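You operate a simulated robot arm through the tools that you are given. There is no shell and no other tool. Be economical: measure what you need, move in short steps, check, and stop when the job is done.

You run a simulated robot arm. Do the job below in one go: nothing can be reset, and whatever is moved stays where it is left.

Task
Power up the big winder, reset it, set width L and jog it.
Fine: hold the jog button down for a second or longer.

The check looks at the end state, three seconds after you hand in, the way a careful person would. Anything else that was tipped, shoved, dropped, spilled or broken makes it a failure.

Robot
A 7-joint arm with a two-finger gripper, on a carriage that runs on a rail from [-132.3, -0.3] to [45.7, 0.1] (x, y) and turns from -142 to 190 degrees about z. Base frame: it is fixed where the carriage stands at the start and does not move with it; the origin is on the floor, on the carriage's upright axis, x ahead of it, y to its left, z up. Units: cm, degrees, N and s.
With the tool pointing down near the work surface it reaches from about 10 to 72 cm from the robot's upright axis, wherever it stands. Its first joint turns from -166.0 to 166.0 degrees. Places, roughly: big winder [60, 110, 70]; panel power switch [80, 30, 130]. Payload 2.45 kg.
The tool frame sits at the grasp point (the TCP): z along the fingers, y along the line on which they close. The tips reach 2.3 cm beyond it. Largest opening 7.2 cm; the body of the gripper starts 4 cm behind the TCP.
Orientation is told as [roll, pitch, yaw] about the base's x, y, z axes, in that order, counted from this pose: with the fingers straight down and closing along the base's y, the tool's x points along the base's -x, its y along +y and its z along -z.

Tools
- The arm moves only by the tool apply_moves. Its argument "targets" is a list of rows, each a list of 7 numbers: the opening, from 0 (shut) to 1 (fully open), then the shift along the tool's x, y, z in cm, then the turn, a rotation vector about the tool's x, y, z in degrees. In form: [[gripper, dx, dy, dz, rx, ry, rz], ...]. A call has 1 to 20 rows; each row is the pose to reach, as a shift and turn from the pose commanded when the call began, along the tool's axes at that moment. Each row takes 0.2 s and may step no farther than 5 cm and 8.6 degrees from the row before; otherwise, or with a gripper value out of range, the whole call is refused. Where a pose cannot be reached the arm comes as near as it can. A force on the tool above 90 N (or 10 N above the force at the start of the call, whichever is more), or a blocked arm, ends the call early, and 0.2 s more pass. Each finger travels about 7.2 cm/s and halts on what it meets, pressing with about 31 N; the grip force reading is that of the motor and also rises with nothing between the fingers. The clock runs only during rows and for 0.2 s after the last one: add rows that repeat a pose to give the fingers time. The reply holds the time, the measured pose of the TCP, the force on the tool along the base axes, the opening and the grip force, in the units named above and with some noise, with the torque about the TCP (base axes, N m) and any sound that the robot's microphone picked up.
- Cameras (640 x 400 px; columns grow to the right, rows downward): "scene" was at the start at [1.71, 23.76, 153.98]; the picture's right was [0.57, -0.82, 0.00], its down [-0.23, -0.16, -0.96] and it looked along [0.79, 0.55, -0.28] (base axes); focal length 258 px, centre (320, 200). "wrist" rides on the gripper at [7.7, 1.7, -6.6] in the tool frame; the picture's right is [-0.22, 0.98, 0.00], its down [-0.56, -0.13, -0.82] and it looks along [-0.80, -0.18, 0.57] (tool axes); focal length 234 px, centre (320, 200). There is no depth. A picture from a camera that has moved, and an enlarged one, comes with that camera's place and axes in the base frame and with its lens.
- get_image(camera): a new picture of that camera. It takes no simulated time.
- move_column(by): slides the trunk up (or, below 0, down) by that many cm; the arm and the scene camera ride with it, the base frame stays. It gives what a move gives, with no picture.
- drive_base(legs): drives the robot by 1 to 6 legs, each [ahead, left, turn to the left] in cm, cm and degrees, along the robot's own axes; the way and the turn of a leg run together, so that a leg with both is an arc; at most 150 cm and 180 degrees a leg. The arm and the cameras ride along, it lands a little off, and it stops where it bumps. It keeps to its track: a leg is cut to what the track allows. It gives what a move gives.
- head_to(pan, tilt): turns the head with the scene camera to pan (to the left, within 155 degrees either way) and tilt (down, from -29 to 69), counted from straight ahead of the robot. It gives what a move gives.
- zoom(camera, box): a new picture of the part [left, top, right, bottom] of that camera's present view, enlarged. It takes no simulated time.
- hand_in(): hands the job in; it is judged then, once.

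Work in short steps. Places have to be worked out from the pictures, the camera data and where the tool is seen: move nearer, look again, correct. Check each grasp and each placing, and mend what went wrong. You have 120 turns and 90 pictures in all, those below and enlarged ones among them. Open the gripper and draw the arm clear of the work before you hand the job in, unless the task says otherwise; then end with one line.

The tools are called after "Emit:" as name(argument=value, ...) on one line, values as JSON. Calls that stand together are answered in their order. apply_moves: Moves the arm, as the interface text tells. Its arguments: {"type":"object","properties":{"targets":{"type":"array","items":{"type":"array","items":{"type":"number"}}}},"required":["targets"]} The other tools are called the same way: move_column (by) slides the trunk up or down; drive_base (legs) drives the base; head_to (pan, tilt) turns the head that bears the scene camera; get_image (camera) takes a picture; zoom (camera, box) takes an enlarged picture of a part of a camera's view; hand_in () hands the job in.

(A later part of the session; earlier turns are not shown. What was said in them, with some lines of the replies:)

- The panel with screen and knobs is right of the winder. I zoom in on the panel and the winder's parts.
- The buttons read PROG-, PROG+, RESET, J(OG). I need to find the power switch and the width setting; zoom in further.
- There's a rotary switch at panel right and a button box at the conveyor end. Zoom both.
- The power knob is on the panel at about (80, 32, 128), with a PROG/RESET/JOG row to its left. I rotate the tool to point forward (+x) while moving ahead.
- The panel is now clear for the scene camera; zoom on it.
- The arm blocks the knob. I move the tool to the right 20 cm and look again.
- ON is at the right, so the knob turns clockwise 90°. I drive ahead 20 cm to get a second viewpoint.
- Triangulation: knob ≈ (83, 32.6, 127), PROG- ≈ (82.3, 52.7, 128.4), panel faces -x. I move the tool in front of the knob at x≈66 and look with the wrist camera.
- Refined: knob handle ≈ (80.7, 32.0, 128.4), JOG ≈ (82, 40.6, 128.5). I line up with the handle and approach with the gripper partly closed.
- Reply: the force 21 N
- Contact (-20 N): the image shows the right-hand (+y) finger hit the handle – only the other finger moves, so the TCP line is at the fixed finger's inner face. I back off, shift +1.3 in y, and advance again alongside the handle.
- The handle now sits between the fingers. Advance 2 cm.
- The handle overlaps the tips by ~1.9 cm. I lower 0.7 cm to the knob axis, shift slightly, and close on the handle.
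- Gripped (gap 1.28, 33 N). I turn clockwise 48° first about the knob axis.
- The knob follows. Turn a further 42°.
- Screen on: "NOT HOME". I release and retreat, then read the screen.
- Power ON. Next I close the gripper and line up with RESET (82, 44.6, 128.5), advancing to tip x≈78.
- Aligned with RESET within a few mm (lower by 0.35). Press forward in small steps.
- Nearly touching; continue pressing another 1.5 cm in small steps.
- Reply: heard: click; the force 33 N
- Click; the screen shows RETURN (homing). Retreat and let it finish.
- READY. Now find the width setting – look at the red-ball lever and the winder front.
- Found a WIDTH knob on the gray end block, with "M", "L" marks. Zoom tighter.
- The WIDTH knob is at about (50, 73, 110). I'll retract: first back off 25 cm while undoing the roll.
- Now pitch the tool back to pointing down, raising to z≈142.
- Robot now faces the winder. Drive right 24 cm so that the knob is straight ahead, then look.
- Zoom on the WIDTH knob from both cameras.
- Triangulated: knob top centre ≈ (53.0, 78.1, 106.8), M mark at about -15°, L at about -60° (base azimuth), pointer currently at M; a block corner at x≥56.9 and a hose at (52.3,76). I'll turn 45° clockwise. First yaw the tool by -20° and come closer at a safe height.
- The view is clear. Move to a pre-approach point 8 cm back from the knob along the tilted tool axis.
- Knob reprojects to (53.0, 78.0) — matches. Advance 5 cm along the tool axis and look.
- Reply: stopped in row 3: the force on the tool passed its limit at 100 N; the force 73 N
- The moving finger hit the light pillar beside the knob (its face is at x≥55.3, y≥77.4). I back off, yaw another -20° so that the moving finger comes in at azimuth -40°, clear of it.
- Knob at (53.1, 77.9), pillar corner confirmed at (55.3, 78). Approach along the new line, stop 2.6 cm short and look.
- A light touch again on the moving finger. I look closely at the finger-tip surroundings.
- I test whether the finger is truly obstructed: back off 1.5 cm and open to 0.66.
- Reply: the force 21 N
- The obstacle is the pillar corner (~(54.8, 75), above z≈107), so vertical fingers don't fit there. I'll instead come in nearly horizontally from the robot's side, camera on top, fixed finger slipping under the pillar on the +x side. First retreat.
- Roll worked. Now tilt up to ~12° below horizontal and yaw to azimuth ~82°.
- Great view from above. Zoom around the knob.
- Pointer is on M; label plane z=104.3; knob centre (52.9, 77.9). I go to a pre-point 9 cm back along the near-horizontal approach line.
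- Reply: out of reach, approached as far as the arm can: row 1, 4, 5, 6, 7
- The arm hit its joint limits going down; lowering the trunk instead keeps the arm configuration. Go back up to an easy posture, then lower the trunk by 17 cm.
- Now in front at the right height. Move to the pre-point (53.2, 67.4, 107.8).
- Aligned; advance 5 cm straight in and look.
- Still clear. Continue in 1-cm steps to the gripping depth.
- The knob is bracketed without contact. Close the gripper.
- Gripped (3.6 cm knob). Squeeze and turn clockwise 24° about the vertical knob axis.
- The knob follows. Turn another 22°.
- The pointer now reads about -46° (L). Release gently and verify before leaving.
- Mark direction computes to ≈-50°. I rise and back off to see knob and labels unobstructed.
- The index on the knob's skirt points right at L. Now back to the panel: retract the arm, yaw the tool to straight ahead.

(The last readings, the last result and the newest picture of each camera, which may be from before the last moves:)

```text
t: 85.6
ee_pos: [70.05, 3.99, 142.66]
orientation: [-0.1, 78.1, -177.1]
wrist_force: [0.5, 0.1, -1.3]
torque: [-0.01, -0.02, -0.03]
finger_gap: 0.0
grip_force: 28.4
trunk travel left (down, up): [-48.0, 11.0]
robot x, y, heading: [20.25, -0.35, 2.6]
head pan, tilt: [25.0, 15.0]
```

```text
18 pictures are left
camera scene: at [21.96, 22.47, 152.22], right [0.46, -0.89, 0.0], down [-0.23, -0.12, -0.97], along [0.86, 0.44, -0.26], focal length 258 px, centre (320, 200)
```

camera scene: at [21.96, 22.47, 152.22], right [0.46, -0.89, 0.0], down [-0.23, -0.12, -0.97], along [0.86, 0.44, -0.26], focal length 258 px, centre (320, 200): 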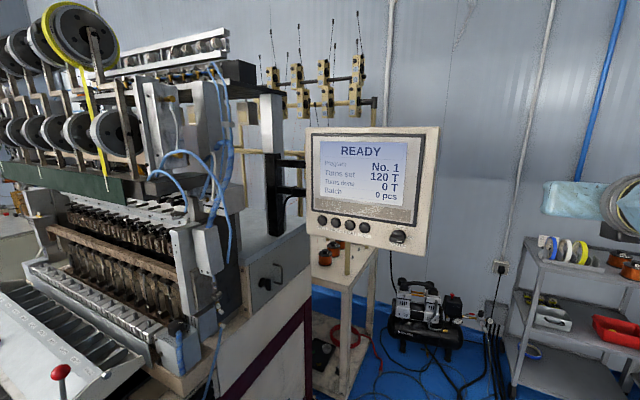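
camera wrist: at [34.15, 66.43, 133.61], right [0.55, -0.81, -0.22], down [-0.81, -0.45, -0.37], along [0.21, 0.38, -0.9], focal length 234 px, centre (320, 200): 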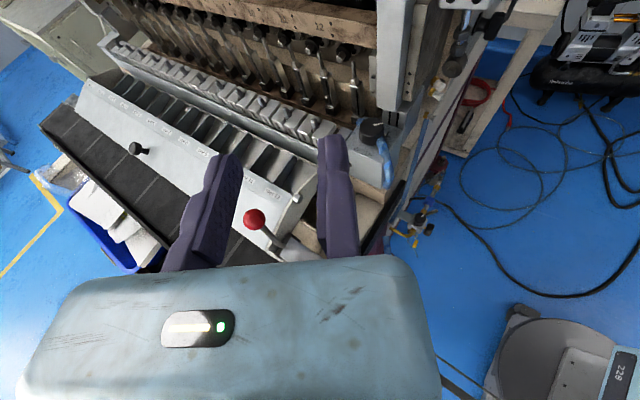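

Still READY. Move the closed fingers in front of JOG (82, 40.6, 128.5).

Emit:
apply_moves(targets=[[0, -1.5, -4.5, 0, 0, 0, 0], [0, -3, -9, 0, 0, 0, 0], [0, -4.5, -13.5, 0, 0, 0, 0], [0, -6, -18, 0, 0, 0, 0], [0, -7.5, -22.5, 0, 0, 0, 0], [0, -9, -27, 0, 0, 0, 0], [0, -10.5, -31.5, 0, 0, 0, 0], [0, -11.4, -36.1, 0, 0, 0, 0], [0, -11.4, -36.1, 3, 0, 0, 0], [0, -11.4, -36.1, 6.15, 0, 0, 0], [0, -11.4, -36.1, 6.15, 0, 0, 0]])

Emit:
get_image(camera="wrist")

```text
t: 88.0
ee_pos: [72.13, 40.37, 130.09]
orientation: [-0.2, 78.1, -177.2]
wrist_force: [0.4, -0.1, 0.9]
torque: [-0.02, -0.01, -0.02]
finger_gap: 0.0
grip_force: 28.2
trunk travel left (down, up): [-48.0, 11.0]
robot x, y, heading: [20.51, -0.16, 2.0]
head pan, tilt: [25.0, 15.0]
```

```text
17 pictures are left
camera wrist: at [67.35, 38.29, 138.94], right [0.01, -0.98, -0.21], down [-0.92, 0.08, -0.38], along [0.39, 0.2, -0.9], focal length 234 px, centre (320, 200)
```

wrist: 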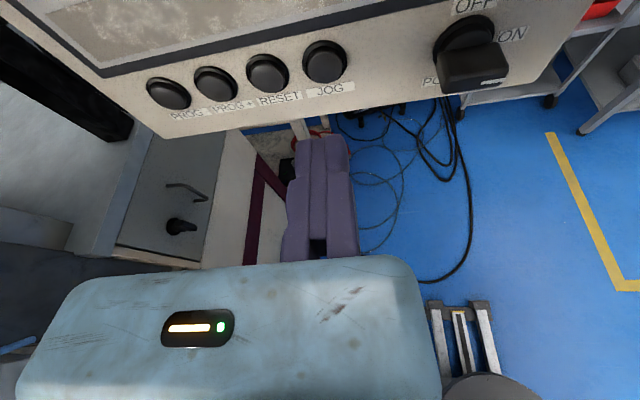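

JOG reprojects to (81.3, 40.3, 128.8). Close in to ~1 cm and check.

Emit:
apply_moves(targets=[[0, 0.2, 0.2, 3, 0, 0, 0], [0, 0.35, 0.4, 5.3, 0, 0, 0], [0, 0.35, 0.4, 5.3, 0, 0, 0]])

Emit:
get_image(camera="wrist")

```text
t: 88.8
ee_pos: [77.4, 40.13, 129.38]
orientation: [-0.3, 78.1, -177.3]
wrist_force: [0.6, 0.6, -0.4]
torque: [-0.02, -0.02, 0.03]
finger_gap: 0.0
grip_force: 28.4
trunk travel left (down, up): [-48.0, 11.0]
robot x, y, heading: [20.37, 0.04, 2.2]
head pan, tilt: [25.0, 15.0]
```

```text
16 pictures are left
camera wrist: at [72.62, 38.16, 138.29], right [0.01, -0.98, -0.21], down [-0.92, 0.08, -0.38], along [0.39, 0.2, -0.9], focal length 234 px, centre (320, 200)
```

wrist: 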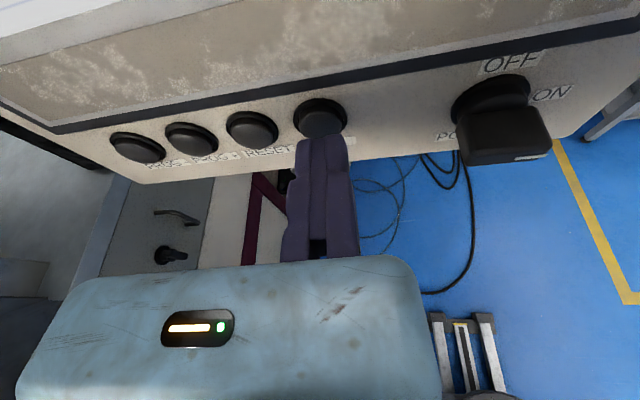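

Aligned on JOG. Press and hold for about 2 s.

Emit:
apply_moves(targets=[[0, 0, 0, 0.7, 0, 0, 0], [0, 0, 0, 1.2, 0, 0, 0], [0, 0, 0, 1.7, 0, 0, 0], [0, 0, 0, 2.1, 0, 0, 0], [0, 0, 0, 2.4, 0, 0, 0], [0, 0, 0, 2.4, 0, 0, 0], [0, 0, 0, 2.4, 0, 0, 0], [0, 0, 0, 2.4, 0, 0, 0], [0, 0, 0, 2.4, 0, 0, 0], [0, 0, 0, 2.4, 0, 0, 0], [0, 0, 0, 2.4, 0, 0, 0], [0, 0, 0, 2.4, 0, 0, 0], [0, 0, 0, 2.4, 0, 0, 0], [0, 0, 0, 2.4, 0, 0, 0]])

Emit:
get_image(camera="scene")

```text
t: 91.8
ee_pos: [79.04, 40.23, 129.12]
orientation: [-0.4, 78.2, -177.2]
wrist_force: [-32.0, -7.4, -9.9]
torque: [0.1, 0.21, -0.38]
finger_gap: 0.61
grip_force: 28.1
trunk travel left (down, up): [-48.0, 11.0]
robot x, y, heading: [20.44, -0.23, 2.2]
head pan, tilt: [25.0, 15.0]
heard: click
```

```text
15 pictures are left
camera scene: at [21.58, 22.41, 152.23], right [0.46, -0.89, 0.0], down [-0.23, -0.12, -0.97], along [0.86, 0.44, -0.26], focal length 258 px, centre (320, 200)
```

scene: 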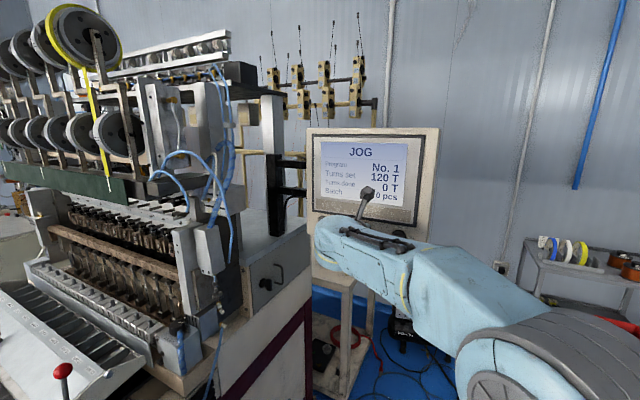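

Screen shows JOG. Hold another ~1 s, then release and retreat.

Emit:
apply_moves(targets=[[0, 0, 0, 0, 0, 0, 0], [0, 0, 0, 0, 0, 0, 0], [0, 0, 0, 0, 0, 0, 0], [0, 0, 0, 0, 0, 0, 0], [0, 0, 0, 0, 0, 0, 0], [0, 0, 0, -3, 0, 0, 0], [0, 0, 0, -7, 0, 0, 0], [0.3, 0, 0, -11, 0, 0, 0], [0.6, 1, 4, -15, 0, 0, 0], [0.6, 2, 8, -18, 0, 0, 0], [0.6, 3, 12, -20, 0, 0, 0], [0.6, 4, 16, -20, 0, 0, 0], [0.6, 5, 20, -20, 0, 0, 0], [0.6, 6, 24, -20, 0, 0, 0], [0.6, 6, 28, -20, 0, 0, 0]])

Emit:
get_image(camera="scene")

Emit:
zoom(camera="scene", box=[290, 120, 450, 260])

Emit:
zoom(camera="scene", box=[120, 290, 260, 390])

```text
refused: row 9 steps farther than a row can; nothing moved
```

```text
14 pictures are left
camera scene: at [21.58, 22.41, 152.23], right [0.46, -0.89, 0.0], down [-0.23, -0.12, -0.97], along [0.86, 0.44, -0.26], focal length 258 px, centre (320, 200)
```

scene: 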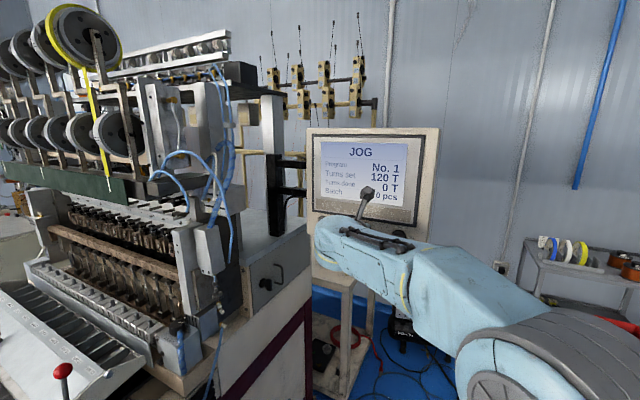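

```text
2.86 times, centred on (370, 190) of scene
camera zoom: at [21.58, 22.41, 152.23], right [0.46, -0.89, 0.0], down [-0.23, -0.12, -0.97], along [0.86, 0.44, -0.26], focal length 738 px, centre (177, 229)
```

zoom: 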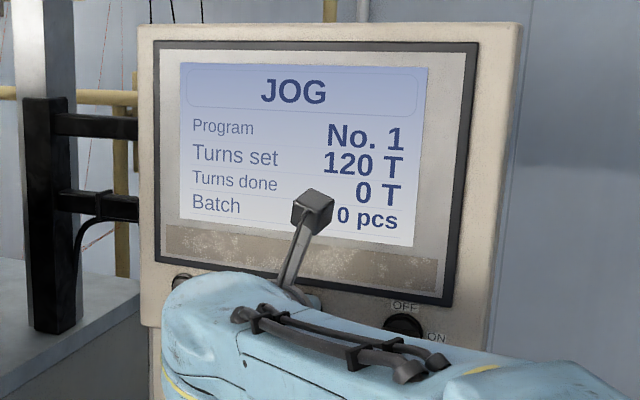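

```text
4.00 times, centred on (190, 340) of scene
camera zoom: at [21.58, 22.41, 152.23], right [0.46, -0.89, 0.0], down [-0.23, -0.12, -0.97], along [0.86, 0.44, -0.26], focal length 1033 px, centre (840, -360)
```

zoom: 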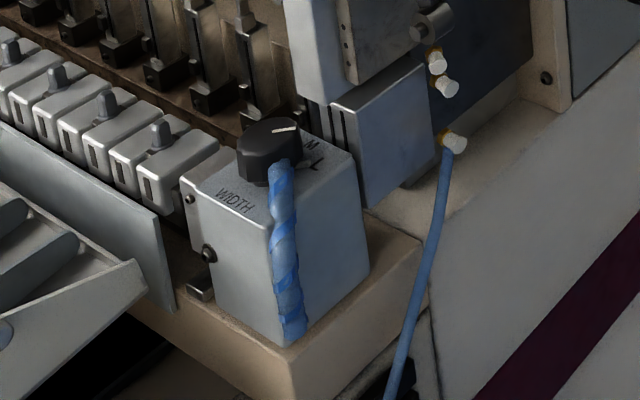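

The refused call moved nothing; the knob mark computes to -52° (L). I repeat with smaller steps: hold 1 s more, release, retreat.

Emit:
apply_moves(targets=[[0, 0, 0, 0, 0, 0, 0], [0, 0, 0, 0, 0, 0, 0], [0, 0, 0, 0, 0, 0, 0], [0, 0, 0, 0, 0, 0, 0], [0, 0, 0, 0, 0, 0, 0], [0, 0, 0, -3, 0, 0, 0], [0, 0, 0, -7, 0, 0, 0], [0.3, 0, 0, -11, 0, 0, 0], [0.6, 0.5, 3, -14, 0, 0, 0], [0.6, 1, 6, -17, 0, 0, 0], [0.6, 2, 10, -19, 0, 0, 0], [0.6, 3, 14, -19, 0, 0, 0], [0.6, 4, 18, -19, 0, 0, 0], [0.6, 5, 22, -19, 0, 0, 0], [0.6, 6, 26, -19, 0, 0, 0]])

Emit:
get_image(camera="scene")

```text
t: 95.0
ee_pos: [63.36, 13.31, 138.58]
orientation: [0.0, 78.2, -177.0]
wrist_force: [0.9, 1.3, 0.0]
torque: [0.0, 0.0, 0.01]
finger_gap: 4.31
grip_force: 0.1
trunk travel left (down, up): [-48.0, 11.0]
robot x, y, heading: [20.1, -0.16, 2.4]
head pan, tilt: [25.0, 15.0]
```

```text
11 pictures are left
camera scene: at [21.95, 22.49, 152.22], right [0.46, -0.89, 0.0], down [-0.23, -0.12, -0.97], along [0.86, 0.44, -0.26], focal length 258 px, centre (320, 200)
```

scene: 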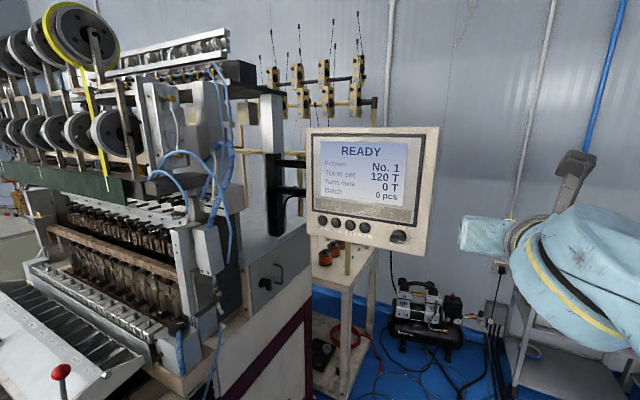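

The screen is back to READY, the power knob is at ON, width is at L, and the arm is clear with the gripper open. Handing in.

Emit:
hand_in()

```text
The job is handed in.
```

The big winder is powered up, reset and set to width L. I held JOG for over a second, and the screen was back at READY when I handed in. While reaching for the width knob, the gripper bumped the pillar next to it, once hard enough to trip the force limit (100 N); I saw nothing moved or damaged.
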